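You operate a simulated robot arm through the tools that you are given. There is no shell and no other tool.

You are at the controls of a simulated two-armed robot. One attempt, no reset.

TASK
Top up the soap bottle to its line from the soap refill, then screw the blue cap on.
Fine: pour through the white funnel; refill back with its lid shut, funnel in the white cup. Set down upright: soap refill.

It is judged by the outcome, as a careful person would: the job done as asked, and still so three seconds after it is handed in. It fails if anything else is knocked over, pushed out of place, dropped, spilled or broken. Lids that push on must go on centred and level and be pressed home; caps that screw on are set level and turned clockwise until they are tight.

THE ROBOT
Two 7-joint arms with two-finger parallel grippers on one trunk that stands fixed in place. Base frame: the origin is at the foot of the trunk, x ahead of it, y to its left, z up. Units: cm, rad, N and s.
The left shoulder is at [5, 15.8, 118.3], the right one opposite. With the tool pointing down near the work surface each hand reaches from about 10 to 38 cm from the base axis, measured 20 degrees to its own side. Payload 3.91 kg a hand.
The tool frame of a hand sits at the grasp point between the pads (the TCP): z along the fingers, y along the line on which they close. The tips reach 3 cm beyond it. The gripper opens to 11 cm. The fingers are 2 cm wide and 1 cm thick; the gripper's body (4.8 by 11.2 cm) begins 5.5 cm behind the TCP.
Orientation is that of the tool frame in the base frame, as [roll, pitch, yaw] about the fixed x, y, z axes, in that order (R = Rz(yaw) Ry(pitch) Rx(roll)). With the fingers straight down and closing along the base's y, the tool's x points along the base's -x, its y along +y and its z along -z.

THE INTERFACE
- The arms move only by the tool move_arm. It takes "left_rows", "right_rows" or both (then of equal length, played together; a hand with none holds still); each is a list of rows, each a list of 7 numbers: the shift along the base's x, y, z in m, then the turn, a rotation vector about the base's x, y, z in rad, then the opening, from 0 (shut) to 1 (fully open). In form: [[tx, ty, tz, wx, wy, wz, claw], ...]. A call has 1 to 20 rows; each row is the pose to reach, as a shift and turn from the pose commanded when the call began. Rows are played at 5 a second. More than 5 cm and 0.15 rad between two rows, or a gripper value outside its range, and nothing of the call is played. A pose out of reach is approached as far as the arm can. The call stops where the force on the tool passes 40 N (or 10 N more than at its start, if that is more) or the arm is blocked; 0.2 s more then pass. The fingers move at their own pace (about 15.3 cm/s each) and stop on an object; they squeeze with about 28 N. The grip force told is the motor's: it shows also when the fingers shut on nothing. Time passes only in rows, and 0.2 s behind the last, so rows that repeat a pose let the fingers close. It gives the time, the measured TCP pose, the force on the tool (base axes), the opening and the grip force at its end, in the units of the frame above (readings bear some noise), with the torque about the TCP (base axes, N m) and any sound that the robot's microphone picked up.
- Cameras (640 x 400 px; columns grow to the right, rows downward): "scene" is now at [13, -2.86, 132.92]; the picture's right is [-0.40, -0.92, 0.00], its down [-0.42, 0.18, -0.89] and it looks along [0.82, -0.36, -0.46] (base axes); focal length 232 px, centre (320, 200). "left" rides on the left gripper at [7.2, -1.7, -10.3] in its tool frame; the picture's right is [0.23, 0.97, 0.00], its down [-0.76, 0.18, -0.62] and it looks along [-0.61, 0.14, 0.78] (tool axes); focal length 222 px, centre (320, 200). "right" rides on the right gripper at [7.2, 1.7, -10.3] in its tool frame; the picture's right is [-0.23, 0.97, 0.00], its down [-0.76, -0.18, -0.62] and it looks along [-0.61, -0.14, 0.78] (tool axes); focal length 222 px, centre (320, 200). There is no depth. A picture from a camera that has moved, and an enlarged one, comes with that camera's place and axes in the base frame and with its lens. The place of the scene camera against the robot may be out by one fixed shift of up to 1.2 cm in any direction.
- capture(camera): a new picture of that camera. It takes no simulated time.
- slide_trunk(by): slides the trunk up (or, below 0, down) by that many cm; the arms and the scene camera ride with it, the base frame stays. It gives what a move gives, with no picture.
- turn_head(pan, tilt): turns the head with the scene camera to pan (to the left, within 1.396 rad either way) and tilt (down, from -0.506 to 1.204), counted from straight ahead of the robot. It gives what a move gives.
- close_up(camera, box): a new picture of the part [left, top, right, bottom] of that camera's present view, enlarged. It takes no simulated time.
- job_done(): hands the job in; it is judged then, once.

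Nothing tells you positions but the pictures and the camera data. Unless the task says otherwise, let go and move clear before handing in.

The tools are called after "Call:" as name(argument=value, ...) on one line, values as JSON. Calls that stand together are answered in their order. move_arm: Moves the arms, as the interface text tells. Its arguments: {"type":"object","properties":{"left_rows":{"type":"array"},"right_rows":{"type":"array"}},"required":[]} The other tools are called the same way: slide_trunk (by) slides the trunk up or down; turn_head (pan, tilt) turns the head that bears the scene camera; capture (camera) takes a picture; close_up (camera, box) takes an enlarged picture of a part of a camera's view; job_done () hands the job in.

At the start:

```text
time: 0.0
left_tool_pos: [40.17, -3.73, 118.45]
left_tool_rot: [-3.141, 0.0, 3.141]
left_contact_force: [0.6, -0.2, -0.3]
left_ft_torque: [0.02, -0.04, 0.05]
left_gripper_width: 10.99
left_grip_force: 0.0
right_tool_pos: [29.52, -34.09, 121.4]
right_tool_rot: [-3.139, -0.001, -3.141]
right_contact_force: [-0.8, 0.4, 0.6]
right_ft_torque: [0.01, 0.01, 0.03]
right_gripper_width: 11.01
right_grip_force: 0.0
trunk travel left (down, up): [-42.5, 5.7]
head pan, tilt: [-0.412, 0.473]
```

scene: 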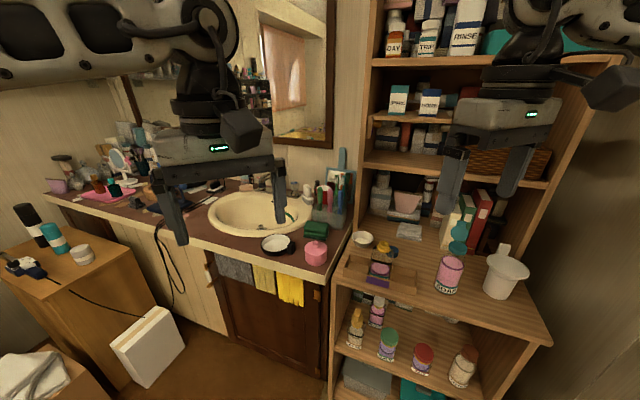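
right: 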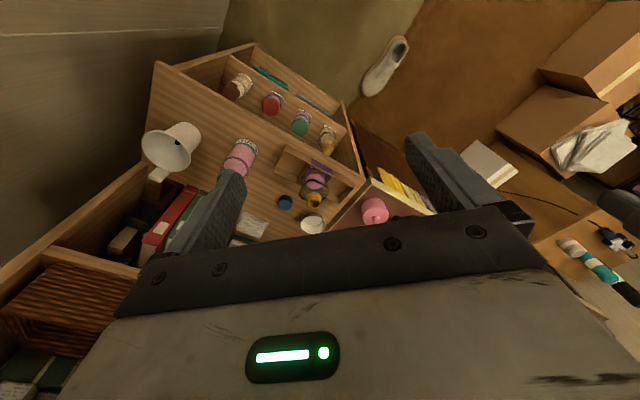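
left: 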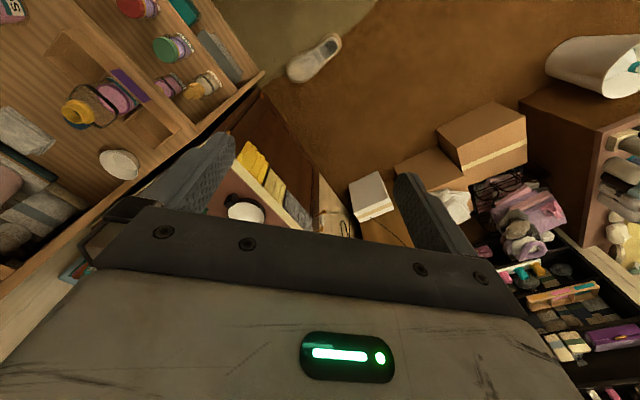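

I see a vanity to the left and a wooden shelf to the right. On the shelf counter there is a pink bottle with a teal top, a white cup with a white funnel, and a wooden tray holding an amber bottle. I'll take closer looks before moving anything.

Call:
close_up(camera="scene", box=[330, 210, 550, 350])

Call:
close_up(camera="right", box=[130, 60, 390, 240])

Call:
close_up(camera="left", box=[0, 0, 260, 200])

```text
2.86 times, centred on (440, 280) of scene
camera zoom: at [13.0, -2.86, 132.92], right [-0.4, -0.92, 0.0], down [-0.42, 0.18, -0.89], along [0.82, -0.36, -0.46], focal length 662 px, centre (-23, -29)
```

zoom: 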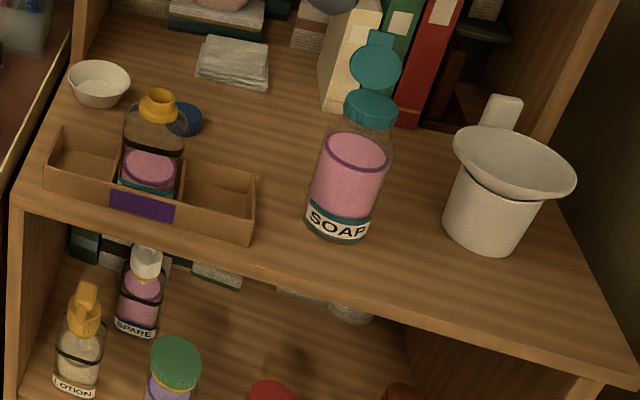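

```text
2.22 times, centred on (260, 150) of right
camera zoom: at [22.06, -32.51, 131.7], right [0.23, 0.97, 0.0], down [0.76, -0.18, 0.62], along [0.61, -0.14, -0.78], focal length 494 px, centre (453, 311)
```

zoom: 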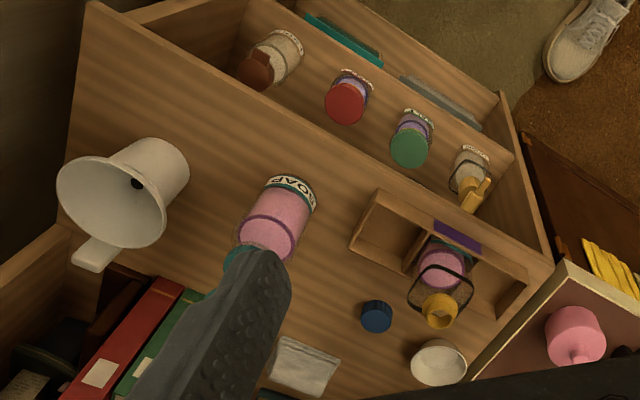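

```text
2.00 times, centred on (130, 100) of left
camera zoom: at [32.95, -5.3, 128.8], right [-0.23, 0.97, 0.0], down [0.76, 0.18, 0.62], along [0.61, 0.14, -0.78], focal length 444 px, centre (700, 400)
```

zoom: 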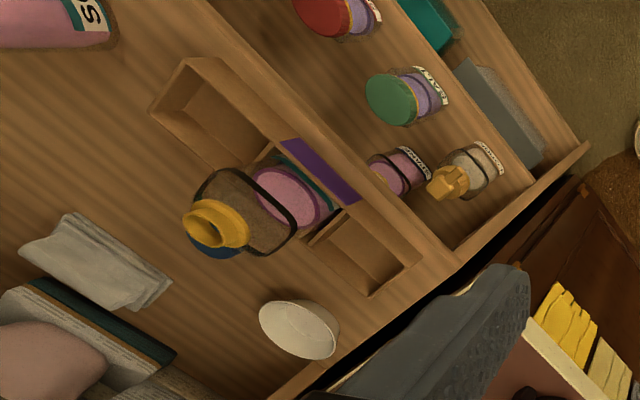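

The soap bottle with its yellow neck stands in the tray, at about x 53, y -41. The refill, labelled SOAP and with a teal flip lid, is at about (40, -54), and the funnel sits in the white cup to its right. The blue cap is behind the bottle. I'll turn the head towards this counter for a better look.

Call:
turn_head(pan=-0.8, tilt=0.65)

Call:
capture(camera="scene")

Call:
close_up(camera="scene", box=[150, 100, 310, 200])

Call:
close_up(camera="scene", box=[270, 100, 430, 200])

```text
time: 0.9
left_tool_pos: [40.09, -3.65, 118.34]
left_tool_rot: [-3.141, 0.001, -3.141]
left_contact_force: [-0.4, -0.1, 0.7]
left_ft_torque: [0.0, -0.02, -0.01]
left_gripper_width: 11.04
left_grip_force: 0.0
right_tool_pos: [29.45, -34.0, 121.42]
right_tool_rot: [-3.141, 0.001, -3.138]
right_contact_force: [-1.1, 0.3, 0.0]
right_ft_torque: [0.02, 0.02, 0.01]
right_gripper_width: 11.01
right_grip_force: 0.2
trunk travel left (down, up): [-42.5, 5.7]
head pan, tilt: [-0.799, 0.649]
```

```text
taken
camera scene: at [10.67, -5.42, 131.34], right [-0.72, -0.7, 0.0], down [-0.42, 0.43, -0.8], along [0.56, -0.57, -0.6], focal length 232 px, centre (320, 200)
```

scene: 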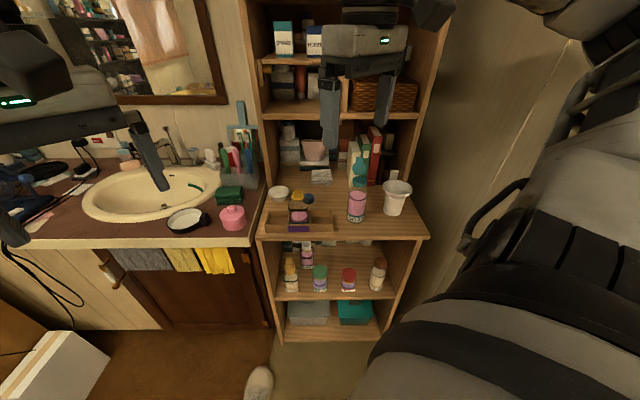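

```text
4.00 times, centred on (230, 150) of scene
camera zoom: at [10.67, -5.42, 131.34], right [-0.72, -0.7, 0.0], down [-0.42, 0.43, -0.8], along [0.56, -0.57, -0.6], focal length 927 px, centre (680, 400)
```

zoom: 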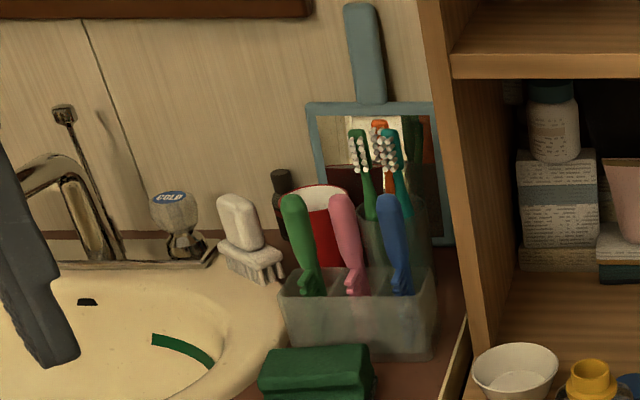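

```text
4.00 times, centred on (350, 150) of scene
camera zoom: at [10.67, -5.42, 131.34], right [-0.72, -0.7, 0.0], down [-0.42, 0.43, -0.8], along [0.56, -0.57, -0.6], focal length 927 px, centre (200, 400)
```

zoom: 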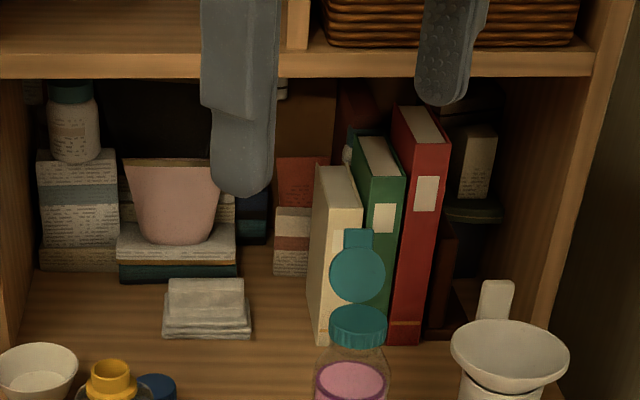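

The shelf unit faces the robot diagonally, at about -0.8 rad. I'll zoom in on the counter.

Call:
close_up(camera="scene", box=[250, 170, 410, 270])

Call:
close_up(camera="scene", box=[260, 180, 340, 230])

Call:
close_up(camera="scene", box=[340, 170, 436, 230])

```text
4.00 times, centred on (330, 220) of scene
camera zoom: at [10.67, -5.42, 131.34], right [-0.72, -0.7, 0.0], down [-0.42, 0.43, -0.8], along [0.56, -0.57, -0.6], focal length 927 px, centre (280, 120)
```

zoom: 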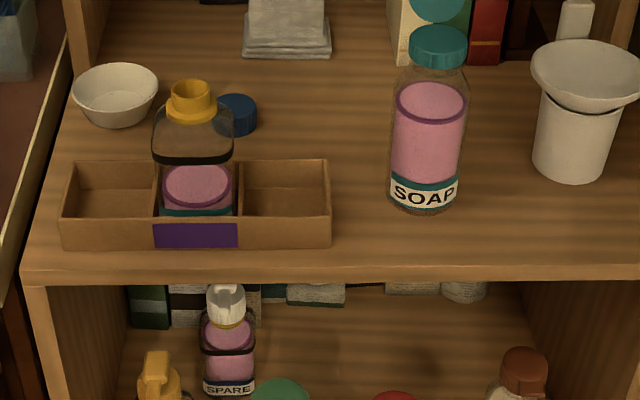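

```text
8.00 times, centred on (300, 205) of scene
camera zoom: at [10.67, -5.42, 131.34], right [-0.72, -0.7, 0.0], down [-0.42, 0.43, -0.8], along [0.56, -0.57, -0.6], focal length 1853 px, centre (480, 160)
```

zoom: 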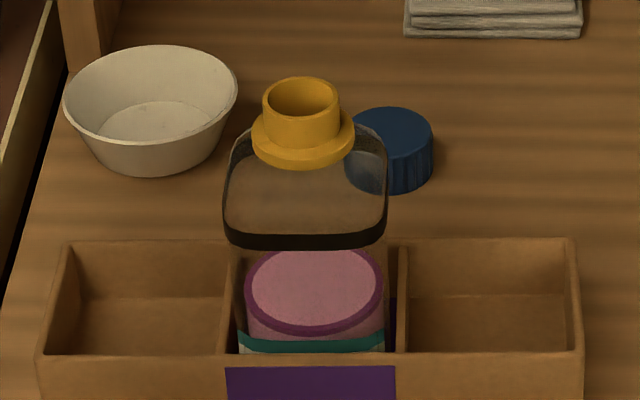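

```text
6.67 times, centred on (388, 200) of scene
camera zoom: at [10.67, -5.42, 131.34], right [-0.72, -0.7, 0.0], down [-0.42, 0.43, -0.8], along [0.56, -0.57, -0.6], focal length 1544 px, centre (-133, 200)
```

zoom: 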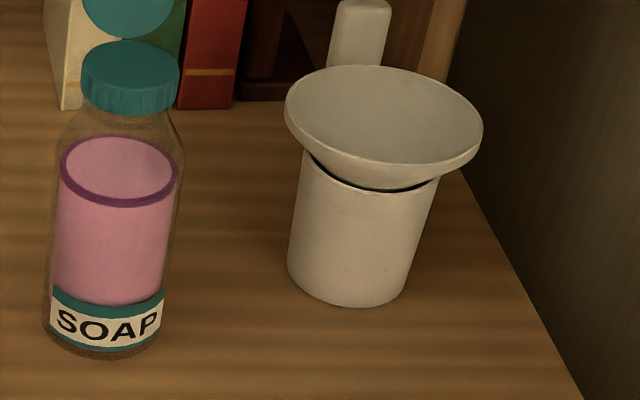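

The bottle has a black fill line at its shoulder and sits in the tray's middle compartment. The refill's lid is flipped open with its hinge at the back. I'll turn the right hand square to the shelf and move it forward so its camera gives better parallax.

Call:
move_arm(right_rows=[[0.01, -0.01, -0.01, 0, 0, -0.14, 1], [0.03, -0.02, -0.02, 0, 0, -0.28, 1], [0.05, -0.035, -0.04, 0, 0, -0.42, 1], [0.07, -0.05, -0.06, 0, 0, -0.56, 1], [0.09, -0.065, -0.08, 0, 0, -0.7, 1], [0.11, -0.076, -0.1, 0, 0, -0.8, 1]])

Call:
capture(camera="right")

Call:
capture(camera="scene")

```text
time: 2.3
left_tool_pos: [40.26, -3.62, 118.47]
left_tool_rot: [-3.141, 0.001, -3.141]
left_contact_force: [-0.7, -0.2, 0.3]
left_ft_torque: [0.03, 0.01, 0.0]
left_gripper_width: 11.02
left_grip_force: 0.1
right_tool_pos: [40.39, -41.85, 111.39]
right_tool_rot: [3.142, -0.001, 2.34]
right_contact_force: [-0.1, 0.5, 0.9]
right_ft_torque: [0.01, 0.06, 0.02]
right_gripper_width: 10.99
right_grip_force: 0.1
trunk travel left (down, up): [-42.5, 5.7]
head pan, tilt: [-0.799, 0.649]
```

```text
taken
camera right: at [36.52, -35.56, 121.57], right [0.86, 0.51, 0.0], down [0.4, -0.67, 0.62], along [0.32, -0.53, -0.78], focal length 222 px, centre (320, 200)
```

right: 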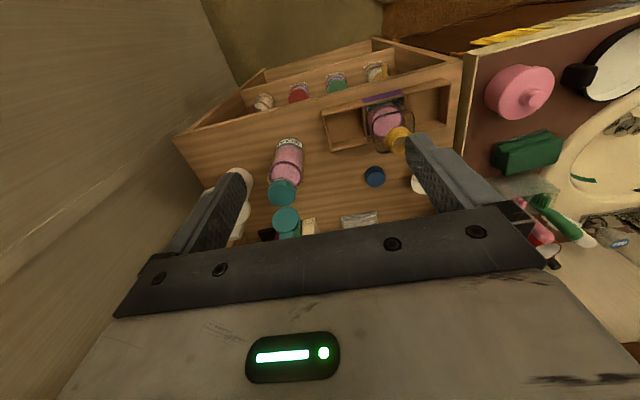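

```text
taken
camera scene: at [10.7, -5.43, 131.33], right [-0.72, -0.7, 0.0], down [-0.42, 0.43, -0.8], along [0.56, -0.57, -0.6], focal length 232 px, centre (320, 200)
```

scene: 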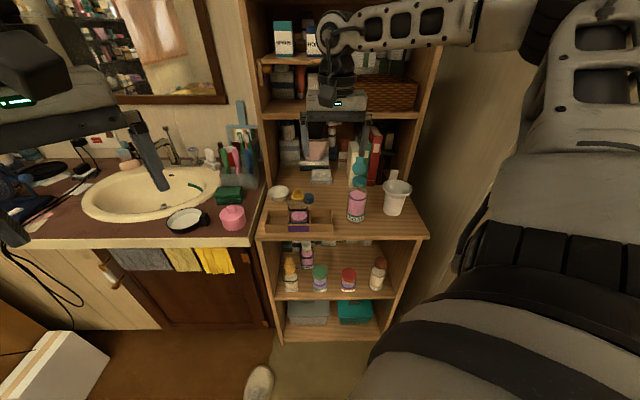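

The arm reached that pose, so reach looks good. I'll zoom in with the hand camera to measure.

Call:
close_up(camera="right", box=[170, 30, 330, 130])

Call:
close_up(camera="right", box=[310, 70, 470, 170])

Call:
close_up(camera="right", box=[190, 130, 350, 230])

Call:
close_up(camera="right", box=[310, 120, 470, 220])

```text
4.00 times, centred on (250, 80) of right
camera zoom: at [36.52, -35.56, 121.57], right [0.86, 0.51, 0.0], down [0.4, -0.67, 0.62], along [0.32, -0.53, -0.78], focal length 888 px, centre (600, 680)
```

zoom: 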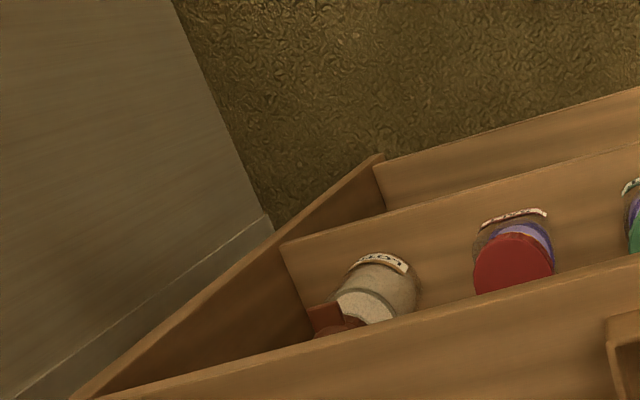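

```text
4.00 times, centred on (390, 120) of right
camera zoom: at [36.52, -35.56, 121.57], right [0.86, 0.51, 0.0], down [0.4, -0.67, 0.62], along [0.32, -0.53, -0.78], focal length 888 px, centre (40, 520)
```

zoom: 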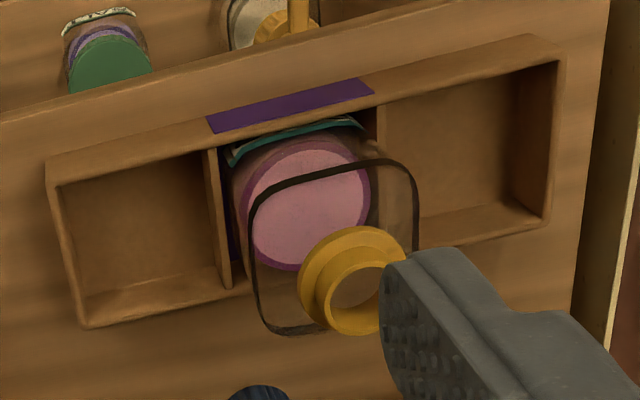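

```text
4.00 times, centred on (270, 180) of right
camera zoom: at [36.52, -35.56, 121.57], right [0.86, 0.51, 0.0], down [0.4, -0.67, 0.62], along [0.32, -0.53, -0.78], focal length 888 px, centre (520, 280)
```

zoom: 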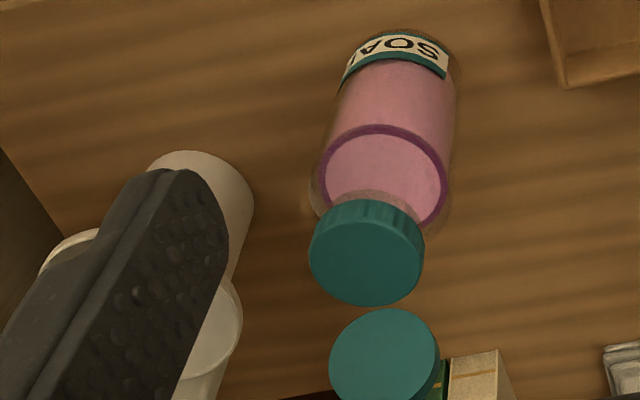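

```text
4.00 times, centred on (390, 170) of right
camera zoom: at [36.52, -35.56, 121.57], right [0.86, 0.51, 0.0], down [0.4, -0.67, 0.62], along [0.32, -0.53, -0.78], focal length 888 px, centre (40, 320)
```

zoom: 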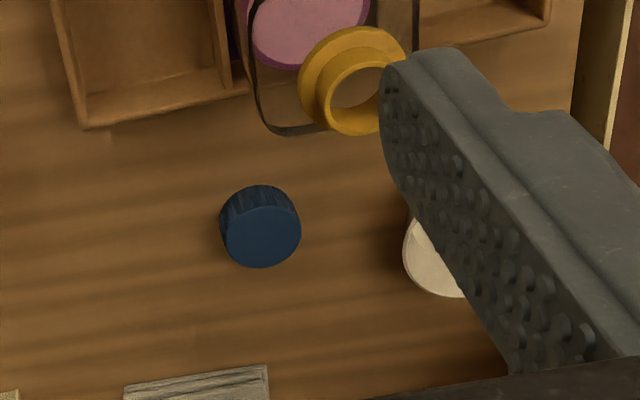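

Call:
close_up(camera="right", box=[260, 170, 308, 200])

Call:
close_up(camera="right", box=[260, 195, 308, 225])

Call:
close_up(camera="scene", box=[341, 160, 381, 185])

Call:
close_up(camera="scene", box=[334, 180, 382, 230])

```text
13.33 times, centred on (284, 185) of right
camera zoom: at [36.52, -35.56, 121.57], right [0.86, 0.51, 0.0], down [0.4, -0.67, 0.62], along [0.32, -0.53, -0.78], focal length 2962 px, centre (800, 400)
```

zoom: 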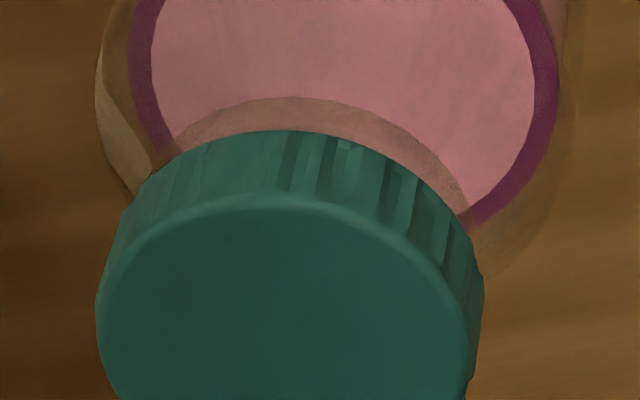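

```text
13.33 times, centred on (284, 210) of right
camera zoom: at [36.52, -35.56, 121.57], right [0.86, 0.51, 0.0], down [0.4, -0.67, 0.62], along [0.32, -0.53, -0.78], focal length 2962 px, centre (800, 67)
```

zoom: 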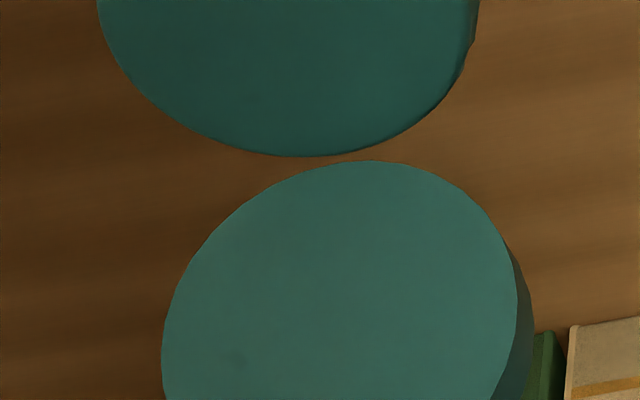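

```text
16.00 times, centred on (361, 172) of scene
camera zoom: at [10.7, -5.43, 131.33], right [-0.72, -0.7, 0.0], down [-0.42, 0.43, -0.8], along [0.56, -0.57, -0.6], focal length 3706 px, centre (-336, 640)
```

zoom: 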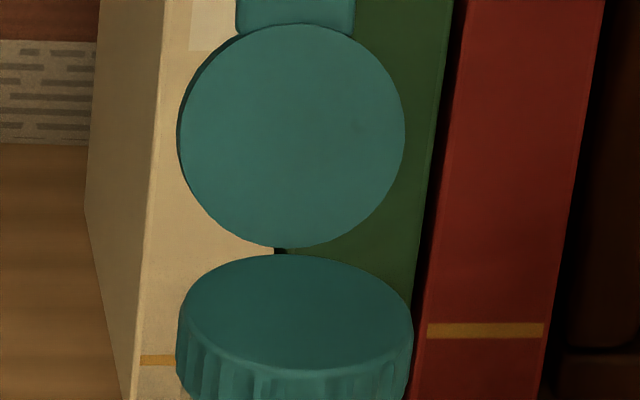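

```text
8.00 times, centred on (358, 205) of scene
camera zoom: at [10.7, -5.43, 131.33], right [-0.72, -0.7, 0.0], down [-0.42, 0.43, -0.8], along [0.56, -0.57, -0.6], focal length 1853 px, centre (16, 160)
```

zoom: 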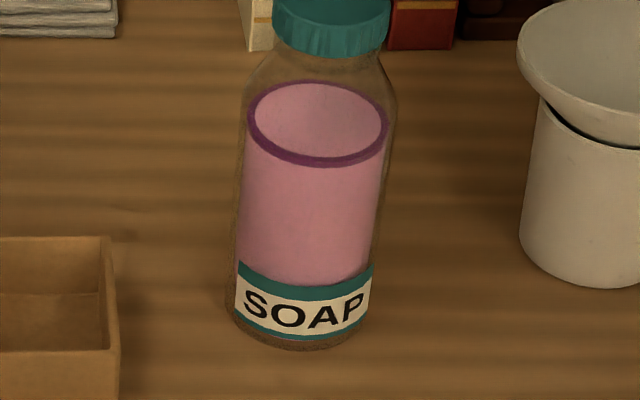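

Measured so far: the bottle neck top is at about (52.7, -40.9, 92.8), the refill cap top at about (42, -56.4, 94.6), and the blue cap at about (61.6, -53.3, 80). The counter is at about z 78, and the funnel rim at about (35.7, -69.6, 88). Next I'll move the right hand towards the funnel to see its handle.

Call:
move_arm(right_rows=[[-0.01, -0.04, 0, 0, 0, 0, 1], [-0.02, -0.08, 0, 0, 0, 0, 1], [-0.035, -0.12, 0, 0, 0, 0, 1], [-0.05, -0.16, 0, 0, 0, 0, 1], [-0.065, -0.19, 0, 0, 0, 0, 1], [-0.075, -0.215, 0, 0, 0, 0, 1]])

Call:
capture(camera="right")

Call:
capture(camera="scene")

```text
time: 3.7
left_tool_pos: [40.22, -3.66, 118.47]
left_tool_rot: [-3.141, 0.0, 3.141]
left_contact_force: [-0.3, -0.4, -0.5]
left_ft_torque: [0.0, -0.04, 0.0]
left_gripper_width: 11.01
left_grip_force: 0.0
right_tool_pos: [32.8, -63.28, 111.17]
right_tool_rot: [-3.141, 0.0, 2.344]
right_contact_force: [-0.9, -0.2, 0.0]
right_ft_torque: [0.0, -0.01, -0.02]
right_gripper_width: 11.01
right_grip_force: 0.1
trunk travel left (down, up): [-42.5, 5.7]
head pan, tilt: [-0.799, 0.649]
```

```text
taken
camera right: at [28.92, -57.01, 121.46], right [0.86, 0.52, 0.0], down [0.4, -0.67, 0.62], along [0.32, -0.53, -0.78], focal length 222 px, centre (320, 200)
```

right: 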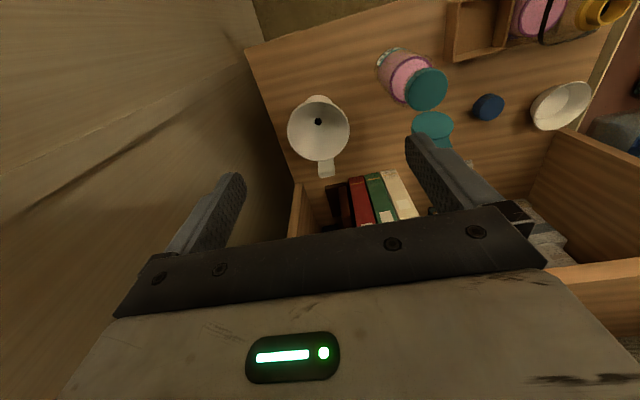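

```text
taken
camera scene: at [10.66, -5.43, 131.34], right [-0.72, -0.7, 0.0], down [-0.42, 0.43, -0.8], along [0.56, -0.57, -0.6], focal length 232 px, centre (320, 200)
```

scene: 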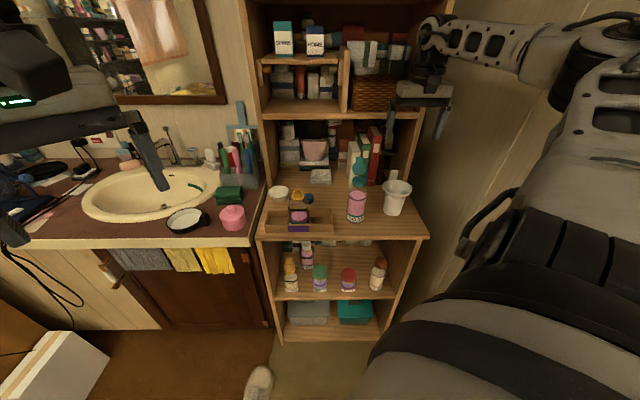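

Call:
close_up(camera="right", box=[272, 85, 368, 185])

Call:
close_up(camera="right", box=[360, 40, 488, 160])

Call:
close_up(camera="right", box=[440, 0, 640, 130])

```text
4.00 times, centred on (320, 135) of right
camera zoom: at [28.92, -57.01, 121.46], right [0.86, 0.52, 0.0], down [0.4, -0.67, 0.62], along [0.32, -0.53, -0.78], focal length 888 px, centre (320, 460)
```

zoom: 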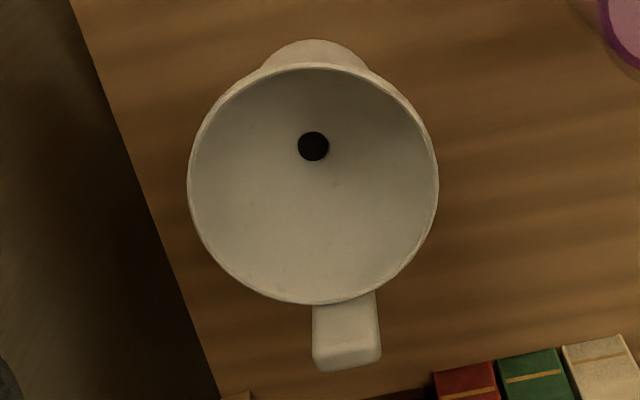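

```text
3.33 times, centred on (424, 100) of right
camera zoom: at [28.92, -57.01, 121.46], right [0.86, 0.52, 0.0], down [0.4, -0.67, 0.62], along [0.32, -0.53, -0.78], focal length 740 px, centre (-27, 533)
```

zoom: 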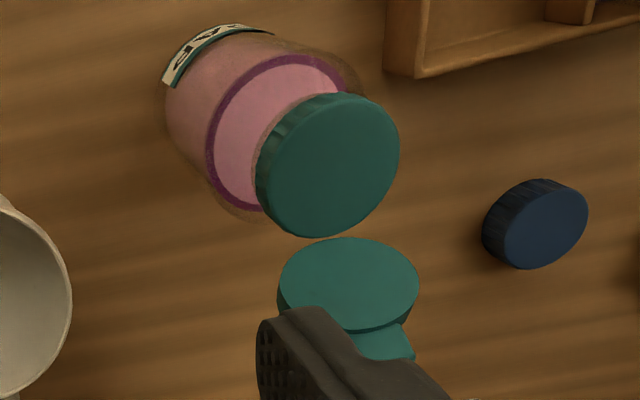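

```text
3.08 times, centred on (540, 65) of right
camera zoom: at [28.92, -57.01, 121.46], right [0.86, 0.52, 0.0], down [0.4, -0.67, 0.62], along [0.32, -0.53, -0.78], focal length 684 px, centre (-357, 615)
```

zoom: 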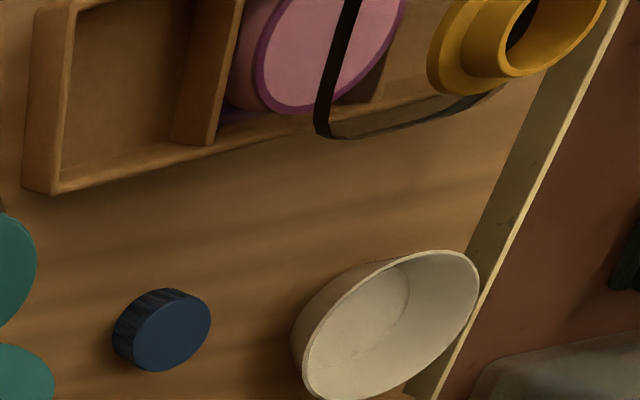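

The funnel's handle is a vertical tab at the back of its rim, with its top at about (38.7, -71.5, 93.5). I'll move the right hand above it and check.

Call:
move_arm(right_rows=[[0.02, -0.03, 0, 0, 0, 0.006, 0.8], [0.04, -0.06, -0.02, 0, 0, 0.012, 0.6], [0.058, -0.082, -0.05, 0, 0, 0.012, 0.5], [0.058, -0.082, -0.07, 0, 0, 0.012, 0.5]])

Call:
capture(camera="right")

Call:
capture(camera="scene")

```text
time: 4.7
left_tool_pos: [40.09, -3.59, 118.45]
left_tool_rot: [-3.139, 0.0, 3.141]
left_contact_force: [0.0, 0.7, 0.0]
left_ft_torque: [-0.03, -0.04, 0.0]
left_gripper_width: 10.99
left_grip_force: 0.1
right_tool_pos: [37.32, -68.99, 103.85]
right_tool_rot: [-3.139, 0.002, 2.353]
right_contact_force: [-0.3, -0.1, -0.1]
right_ft_torque: [-0.05, 0.0, -0.02]
right_gripper_width: 5.48
right_grip_force: 0.0
right hand out of reach, approached as far as the arm can: row 2, 3, 4
trunk travel left (down, up): [-42.5, 5.7]
head pan, tilt: [-0.799, 0.649]
```

```text
taken
camera right: at [33.27, -62.63, 114.19], right [0.85, 0.52, 0.0], down [0.41, -0.66, 0.63], along [0.33, -0.53, -0.78], focal length 222 px, centre (320, 200)
```

right: 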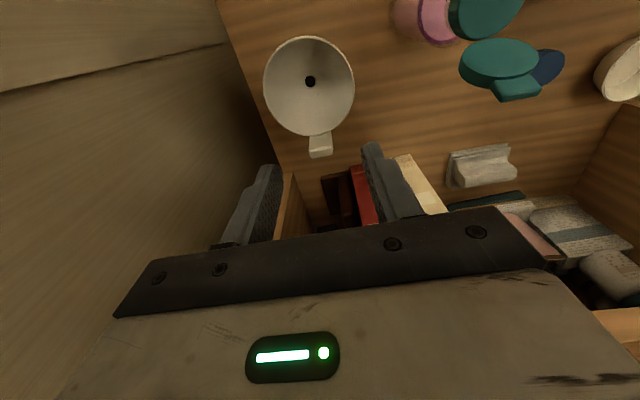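

```text
taken
camera scene: at [10.63, -5.3, 131.36], right [-0.72, -0.7, 0.0], down [-0.42, 0.43, -0.8], along [0.56, -0.57, -0.6], focal length 232 px, centre (320, 200)
```

scene: 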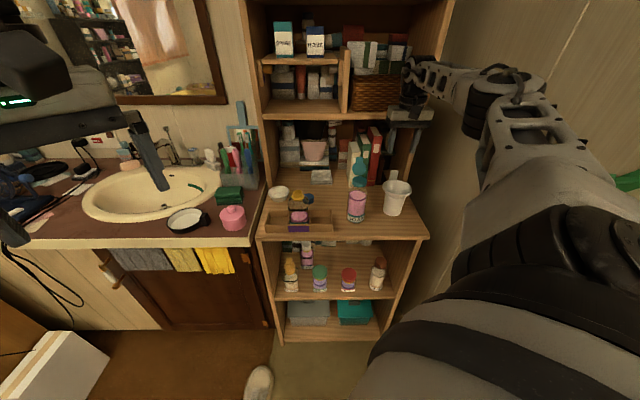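

Pointing straight down, the tab is just out of reach, so I'll tilt the fingers forward. First I'll refine the tab position from this closer view.

Call:
close_up(camera="right", box=[256, 30, 384, 160])

Call:
close_up(camera="scene", box=[370, 160, 430, 220])

```text
3.08 times, centred on (320, 95) of right
camera zoom: at [33.27, -62.63, 114.19], right [0.85, 0.52, 0.0], down [0.41, -0.66, 0.63], along [0.33, -0.53, -0.78], focal length 684 px, centre (320, 523)
```

zoom: 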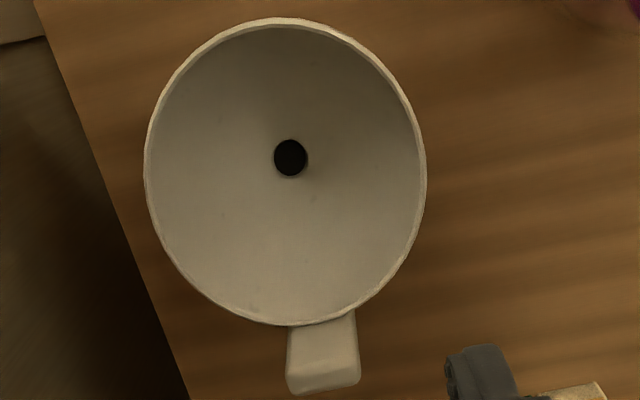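

```text
6.67 times, centred on (400, 190) of scene
camera zoom: at [10.63, -5.3, 131.36], right [-0.72, -0.7, 0.0], down [-0.42, 0.43, -0.8], along [0.56, -0.57, -0.6], focal length 1544 px, centre (-213, 267)
```

zoom: 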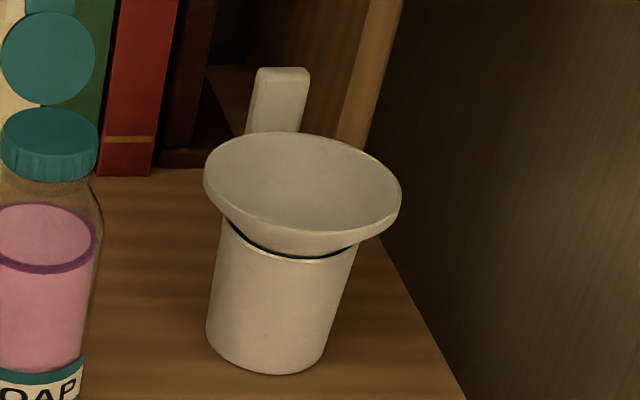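

The funnel rim centre is at (35.0, -67.6, 89.8). The tab is about 2.3 cm wide and 1 cm thick, centred at (38.85, -71.5), and its top is at about z 93.1. I'll tilt the fingers forward by 0.5 rad above it.

Call:
move_arm(right_rows=[[-0.01, 0.01, 0, -0.0884, -0.0884, 0, 0.5], [-0.01, 0.01, 0, -0.1768, -0.1768, 0, 0.5], [0, 0, 0, -0.2652, -0.2652, 0, 0.5], [0, 0, 0, -0.3536, -0.3536, 0, 0.5]])

Call:
capture(camera="right")

```text
time: 5.7
left_tool_pos: [40.27, -3.76, 118.45]
left_tool_rot: [3.14, 0.0, -3.141]
left_contact_force: [-0.5, 1.2, -0.4]
left_ft_torque: [-0.01, -0.02, -0.01]
left_gripper_width: 11.04
left_grip_force: 0.2
right_tool_pos: [37.46, -68.66, 104.11]
right_tool_rot: [3.14, 0.503, 2.354]
right_contact_force: [-0.4, 0.5, -0.3]
right_ft_torque: [-0.02, -0.01, 0.01]
right_gripper_width: 5.5
right_grip_force: 0.0
trunk travel left (down, up): [-42.5, 5.7]
head pan, tilt: [-0.799, 0.649]
```

```text
taken
camera right: at [30.54, -59.56, 109.65], right [0.83, 0.55, 0.11], down [0.13, -0.39, 0.91], along [0.54, -0.74, -0.39], focal length 222 px, centre (320, 200)
```

right: 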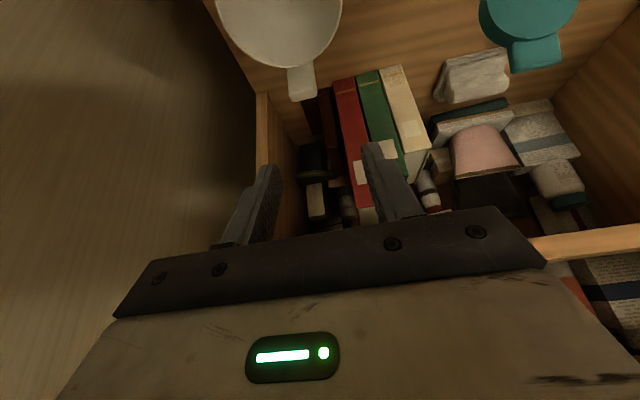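

Call:
move_arm(right_rows=[[0.01, -0.02, -0.01, 0, 0, 0, 0.5], [0.0139, -0.0284, -0.04, 0, 0, 0, 0.5], [0.0139, -0.0284, -0.07, 0, 0, 0, 0.5]])

Call:
capture(camera="right")

Call:
close_up(camera="scene", box=[360, 130, 440, 220])

```text
time: 6.5
left_tool_pos: [40.26, -3.59, 118.51]
left_tool_rot: [3.142, 0.0, -3.141]
left_contact_force: [-0.1, 0.9, 0.1]
left_ft_torque: [-0.03, 0.01, -0.03]
left_gripper_width: 11.02
left_grip_force: 0.0
right_tool_pos: [38.78, -71.45, 96.99]
right_tool_rot: [3.139, 0.5, 2.354]
right_contact_force: [-0.3, -0.2, -1.0]
right_ft_torque: [0.01, 0.0, 0.01]
right_gripper_width: 5.48
right_grip_force: 0.0
trunk travel left (down, up): [-42.5, 5.7]
head pan, tilt: [-0.799, 0.649]
```

```text
taken
camera right: at [31.84, -62.38, 102.62], right [0.83, 0.55, 0.11], down [0.13, -0.39, 0.91], along [0.54, -0.74, -0.39], focal length 222 px, centre (320, 200)
```

right: 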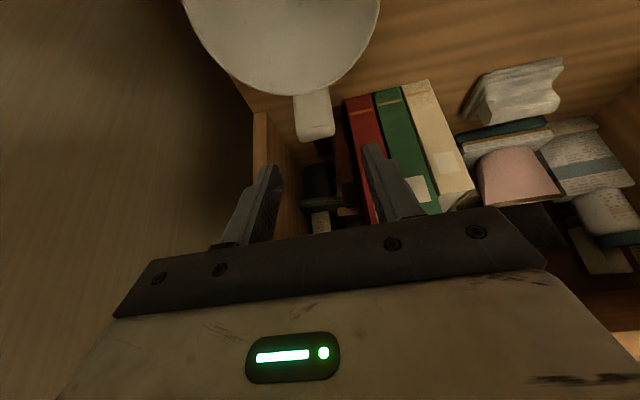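

```text
4.44 times, centred on (400, 175) of scene
camera zoom: at [10.67, -5.43, 131.34], right [-0.72, -0.7, 0.0], down [-0.42, 0.43, -0.8], along [0.56, -0.57, -0.6], focal length 1030 px, centre (-36, 311)
```

zoom: 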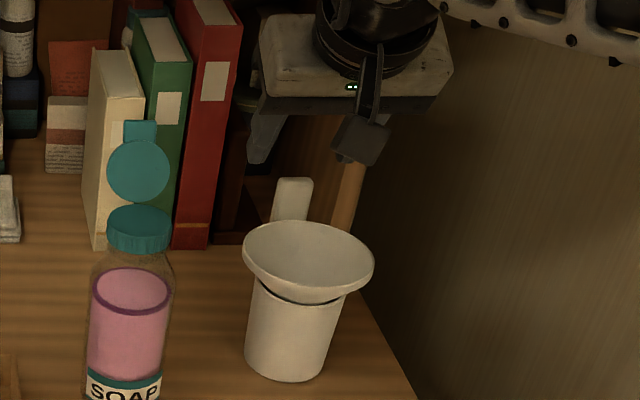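

The fingers straddle the tab line. I'll descend and grip the tab.

Call:
move_arm(right_rows=[[0.0, 0, -0.02, 0, 0, 0, 0.5], [0.0, 0, -0.04, 0, 0, 0, 0.5], [0.0, 0, -0.052, 0, 0, 0, 0.5]])

Call:
capture(camera="right")

Call:
close_up(camera="scene", box=[360, 130, 440, 220])

```text
time: 7.3
left_tool_pos: [40.18, -3.6, 118.54]
left_tool_rot: [-3.141, 0.0, -3.141]
left_contact_force: [0.0, 0.4, -0.3]
left_ft_torque: [-0.03, 0.04, -0.01]
left_gripper_width: 10.98
left_grip_force: 0.2
right_tool_pos: [38.79, -71.45, 91.93]
right_tool_rot: [3.139, 0.502, 2.351]
right_contact_force: [-0.4, 0.4, -0.2]
right_ft_torque: [0.0, 0.0, 0.0]
right_gripper_width: 5.49
right_grip_force: 0.1
trunk travel left (down, up): [-42.5, 5.7]
head pan, tilt: [-0.799, 0.649]
```

```text
taken
camera right: at [31.86, -62.28, 97.43], right [0.83, 0.55, 0.11], down [0.13, -0.39, 0.91], along [0.54, -0.74, -0.4], focal length 222 px, centre (320, 200)
```

right: 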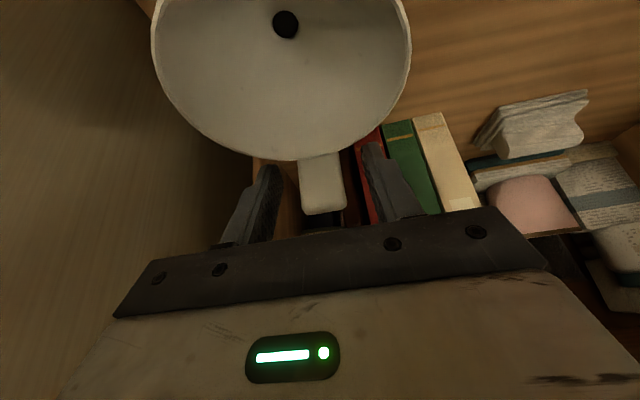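

```text
4.44 times, centred on (400, 175) of scene
camera zoom: at [10.67, -5.42, 131.34], right [-0.72, -0.7, 0.0], down [-0.42, 0.43, -0.8], along [0.56, -0.57, -0.6], focal length 1030 px, centre (-36, 311)
```

zoom: 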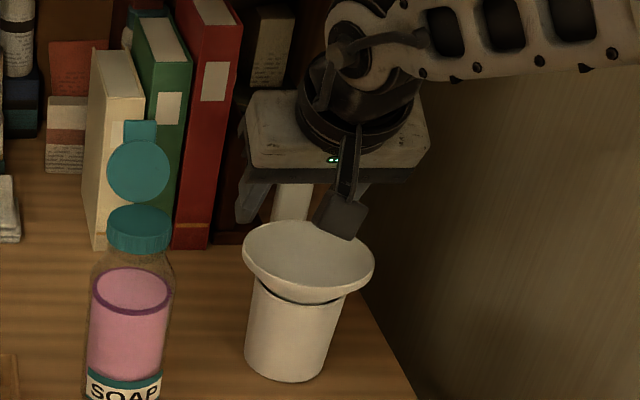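

Call:
move_arm(right_rows=[[0, 0, 0, 0, 0, 0, 0.35], [0, 0, 0, 0, 0, 0, 0.25], [0, 0, 0, 0, 0, 0, 0.2], [0, 0, 0, 0, 0, 0, 0.1], [0, 0, 0, 0, 0, 0, 0.1]])

Call:
capture(camera="right")

Call:
close_up(camera="scene", box=[360, 130, 440, 220])

```text
time: 8.5
left_tool_pos: [40.21, -3.61, 118.5]
left_tool_rot: [-3.141, -0.001, -3.141]
left_contact_force: [0.1, -0.5, 0.7]
left_ft_torque: [0.01, 0.0, 0.02]
left_gripper_width: 11.01
left_grip_force: 0.0
right_tool_pos: [38.73, -71.43, 91.81]
right_tool_rot: [3.139, 0.502, 2.356]
right_contact_force: [1.6, -0.7, 0.5]
right_ft_torque: [0.01, 0.01, -0.01]
right_gripper_width: 2.54
right_grip_force: 27.8
trunk travel left (down, up): [-42.5, 5.7]
head pan, tilt: [-0.799, 0.649]
```

```text
taken
camera right: at [31.85, -62.28, 97.47], right [0.83, 0.55, 0.11], down [0.13, -0.39, 0.91], along [0.54, -0.74, -0.4], focal length 222 px, centre (320, 200)
```

right: 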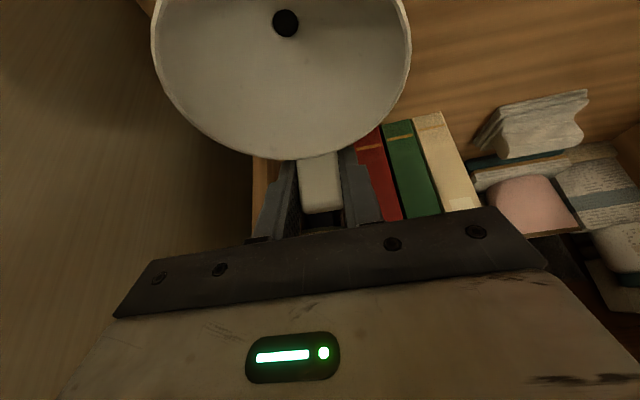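

```text
4.44 times, centred on (400, 175) of scene
camera zoom: at [10.66, -5.42, 131.34], right [-0.72, -0.7, 0.0], down [-0.42, 0.43, -0.8], along [0.56, -0.57, -0.6], focal length 1030 px, centre (-36, 311)
```

zoom: 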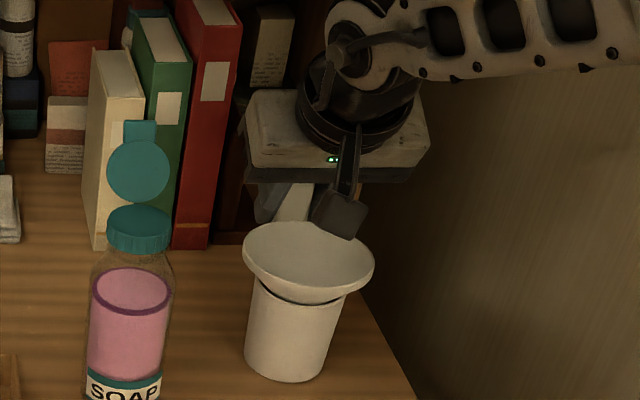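

The tab is gripped at 2.5 cm width. I'll lift the funnel straight up out of the cup.

Call:
move_arm(right_rows=[[0, 0, 0.015, 0, 0, 0, 0.1], [0, 0, 0.03, 0, 0, 0, 0.1], [0, 0, 0.05, 0, 0, 0, 0.1], [0, 0, 0.07, 0, 0, 0, 0.1], [0, 0, 0.09, 0, 0, 0, 0.1], [0, 0, 0.11, 0, 0, 0, 0.1], [0, 0, 0.13, 0, 0, 0, 0.1]])

Call:
capture(camera="right")

Call:
close_up(camera="scene", box=[340, 100, 450, 220])

```text
time: 10.1
left_tool_pos: [40.04, -3.57, 118.51]
left_tool_rot: [-3.141, 0.001, 3.141]
left_contact_force: [-0.4, 0.1, -0.5]
left_ft_torque: [0.0, -0.02, -0.02]
left_gripper_width: 11.02
left_grip_force: 0.1
right_tool_pos: [39.04, -71.39, 105.06]
right_tool_rot: [3.141, 0.499, 2.355]
right_contact_force: [0.1, -0.4, -0.2]
right_ft_torque: [-0.04, 0.02, -0.01]
right_gripper_width: 2.49
right_grip_force: 27.3
trunk travel left (down, up): [-42.5, 5.7]
head pan, tilt: [-0.799, 0.649]
```

```text
taken
camera right: at [32.04, -62.33, 110.64], right [0.83, 0.55, 0.11], down [0.13, -0.39, 0.91], along [0.54, -0.74, -0.4], focal length 222 px, centre (320, 200)
```

right: 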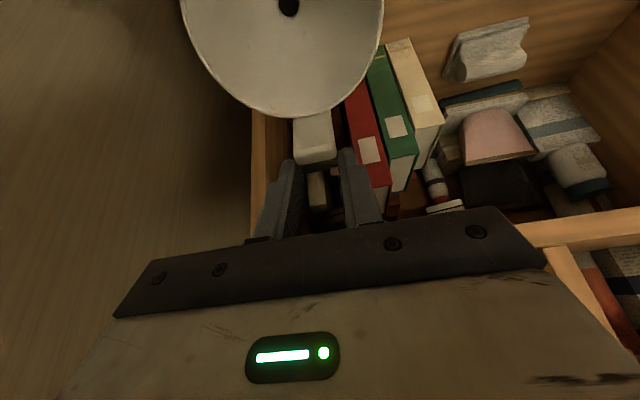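

```text
3.33 times, centred on (395, 160) of scene
camera zoom: at [10.66, -5.41, 131.34], right [-0.72, -0.7, 0.0], down [-0.42, 0.43, -0.8], along [0.56, -0.57, -0.6], focal length 772 px, centre (70, 333)
```

zoom: 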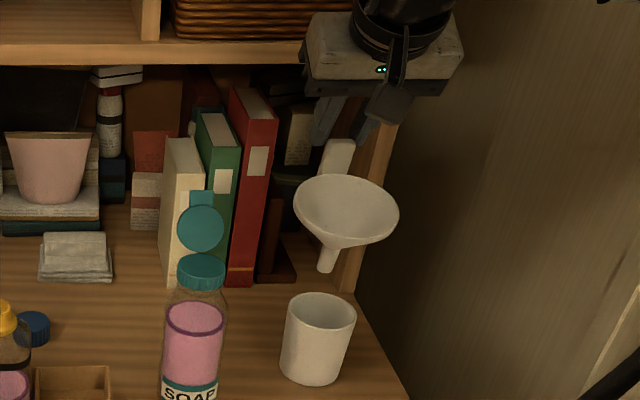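

The funnel is out of the cup, but it slid down in the grip by about 2.5 cm. I'll hold still briefly to see whether it is still slipping.

Call:
move_arm(right_rows=[[0, 0, 0, 0, 0, 0, 0.0]])

Call:
capture(camera="right")

Call:
close_up(camera="right", box=[250, 90, 390, 240])

Call:
close_up(camera="scene", box=[370, 110, 420, 190])

```text
time: 10.5
left_tool_pos: [40.17, -3.7, 118.5]
left_tool_rot: [-3.141, 0.0, -3.141]
left_contact_force: [0.3, 0.2, 0.0]
left_ft_torque: [0.01, 0.01, 0.0]
left_gripper_width: 11.0
left_grip_force: 0.1
right_tool_pos: [38.94, -71.43, 105.13]
right_tool_rot: [3.14, 0.501, 2.355]
right_contact_force: [0.9, -0.1, -0.3]
right_ft_torque: [0.0, -0.03, 0.0]
right_gripper_width: 2.47
right_grip_force: 28.7
trunk travel left (down, up): [-42.5, 5.7]
head pan, tilt: [-0.799, 0.649]
```

```text
taken
camera right: at [32.06, -62.34, 110.63], right [0.83, 0.55, 0.11], down [0.13, -0.39, 0.91], along [0.54, -0.74, -0.4], focal length 222 px, centre (320, 200)
```

right: 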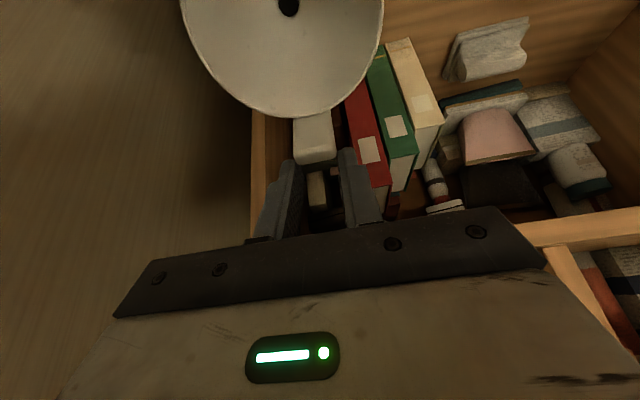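

```text
2.67 times, centred on (320, 165) of right
camera zoom: at [32.06, -62.34, 110.63], right [0.83, 0.55, 0.11], down [0.13, -0.39, 0.91], along [0.54, -0.74, -0.4], focal length 592 px, centre (320, 293)
```

zoom: 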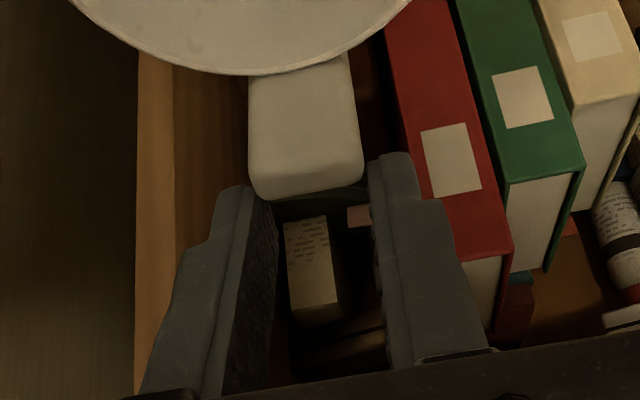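

```text
5.00 times, centred on (395, 150) of scene
camera zoom: at [10.66, -5.42, 131.34], right [-0.72, -0.7, 0.0], down [-0.42, 0.43, -0.8], along [0.56, -0.57, -0.6], focal length 1158 px, centre (-55, 450)
```

zoom: 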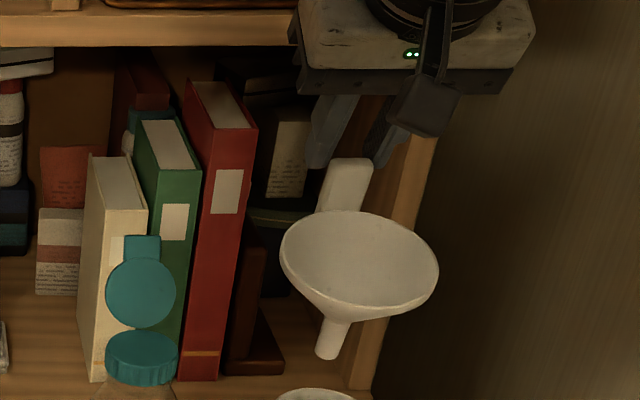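

The funnel is steady but held only by the fingertips. I'll lower it back into the cup and re-grip deeper on the tab.

Call:
move_arm(right_rows=[[-0.0015, -0.0005, -0.015, 0, 0, 0, 0.0], [-0.0015, -0.0005, -0.03, 0, 0, 0, 0.0], [-0.0015, -0.0005, -0.045, 0, 0, 0, 0.0], [-0.0015, -0.0005, -0.06, 0, 0, 0, 0.0], [-0.0015, -0.0005, -0.075, 0, 0, 0, 0.0], [-0.0015, -0.0005, -0.09, 0, 0, 0, 0.0]])

Call:
capture(camera="right")

Call:
close_up(camera="scene", box=[360, 130, 430, 220])

```text
time: 11.9
left_tool_pos: [40.08, -3.54, 118.45]
left_tool_rot: [3.14, 0.0, -3.141]
left_contact_force: [-1.1, 0.0, 0.6]
left_ft_torque: [-0.03, -0.03, 0.01]
left_gripper_width: 11.01
left_grip_force: 0.1
right_tool_pos: [38.84, -71.4, 96.04]
right_tool_rot: [3.14, 0.503, 2.355]
right_contact_force: [0.0, 0.9, 3.3]
right_ft_torque: [0.17, 0.16, 0.01]
right_gripper_width: 2.48
right_grip_force: 28.4
trunk travel left (down, up): [-42.5, 5.7]
head pan, tilt: [-0.799, 0.649]
```

```text
taken
camera right: at [31.85, -62.29, 101.72], right [0.83, 0.55, 0.11], down [0.13, -0.39, 0.91], along [0.54, -0.74, -0.39], focal length 222 px, centre (320, 200)
```

right: 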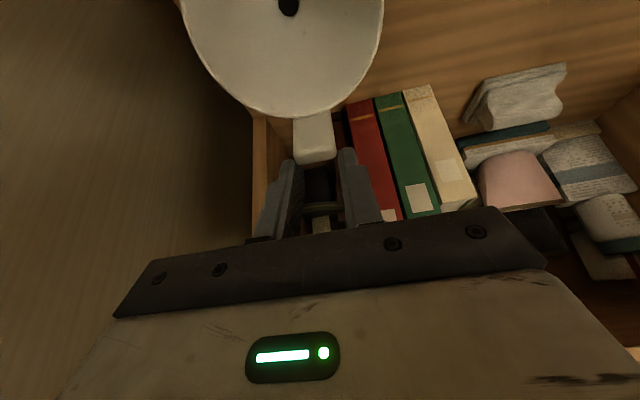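

```text
4.44 times, centred on (395, 175) of scene
camera zoom: at [10.63, -5.35, 131.36], right [-0.72, -0.7, 0.0], down [-0.42, 0.43, -0.8], along [0.56, -0.57, -0.6], focal length 1030 px, centre (-13, 311)
```

zoom: 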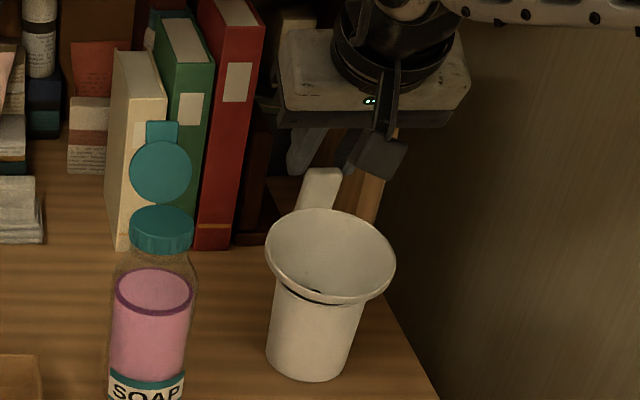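

Call:
move_arm(right_rows=[[0, 0, -0.003, 0, 0, 0, 0.0], [0, 0, -0.006, 0, 0, 0, 0.0]])

Call:
close_up(camera="right", box=[170, 0, 410, 240])

Call:
close_up(camera="scene", box=[360, 130, 430, 220])

```text
time: 12.5
left_tool_pos: [40.16, -3.39, 118.62]
left_tool_rot: [-3.139, -0.001, 3.142]
left_contact_force: [0.1, -0.8, -0.1]
left_ft_torque: [-0.03, 0.0, 0.01]
left_gripper_width: 11.02
left_grip_force: 0.1
right_tool_pos: [38.82, -71.39, 95.88]
right_tool_rot: [3.139, 0.51, 2.354]
right_contact_force: [3.4, -3.6, 17.4]
right_ft_torque: [0.28, 0.28, 0.02]
right_gripper_width: 2.49
right_grip_force: 28.0
trunk travel left (down, up): [-42.5, 5.7]
head pan, tilt: [-0.799, 0.649]
```

```text
1.67 times, centred on (290, 120) of right
camera zoom: at [31.88, -62.21, 101.39], right [0.83, 0.55, 0.11], down [0.13, -0.38, 0.92], along [0.55, -0.74, -0.39], focal length 370 px, centre (370, 333)
```

zoom: 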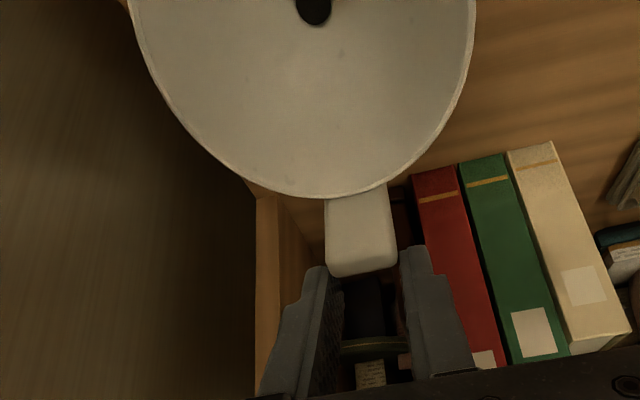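

```text
4.44 times, centred on (395, 175) of scene
camera zoom: at [10.59, -5.25, 131.38], right [-0.72, -0.7, 0.0], down [-0.42, 0.43, -0.8], along [0.56, -0.57, -0.6], focal length 1030 px, centre (-13, 311)
```

zoom: 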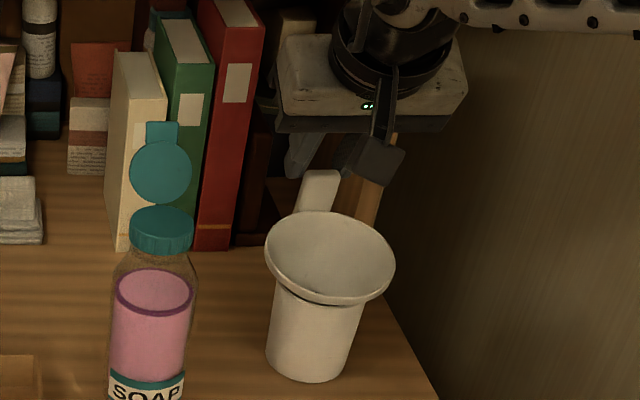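

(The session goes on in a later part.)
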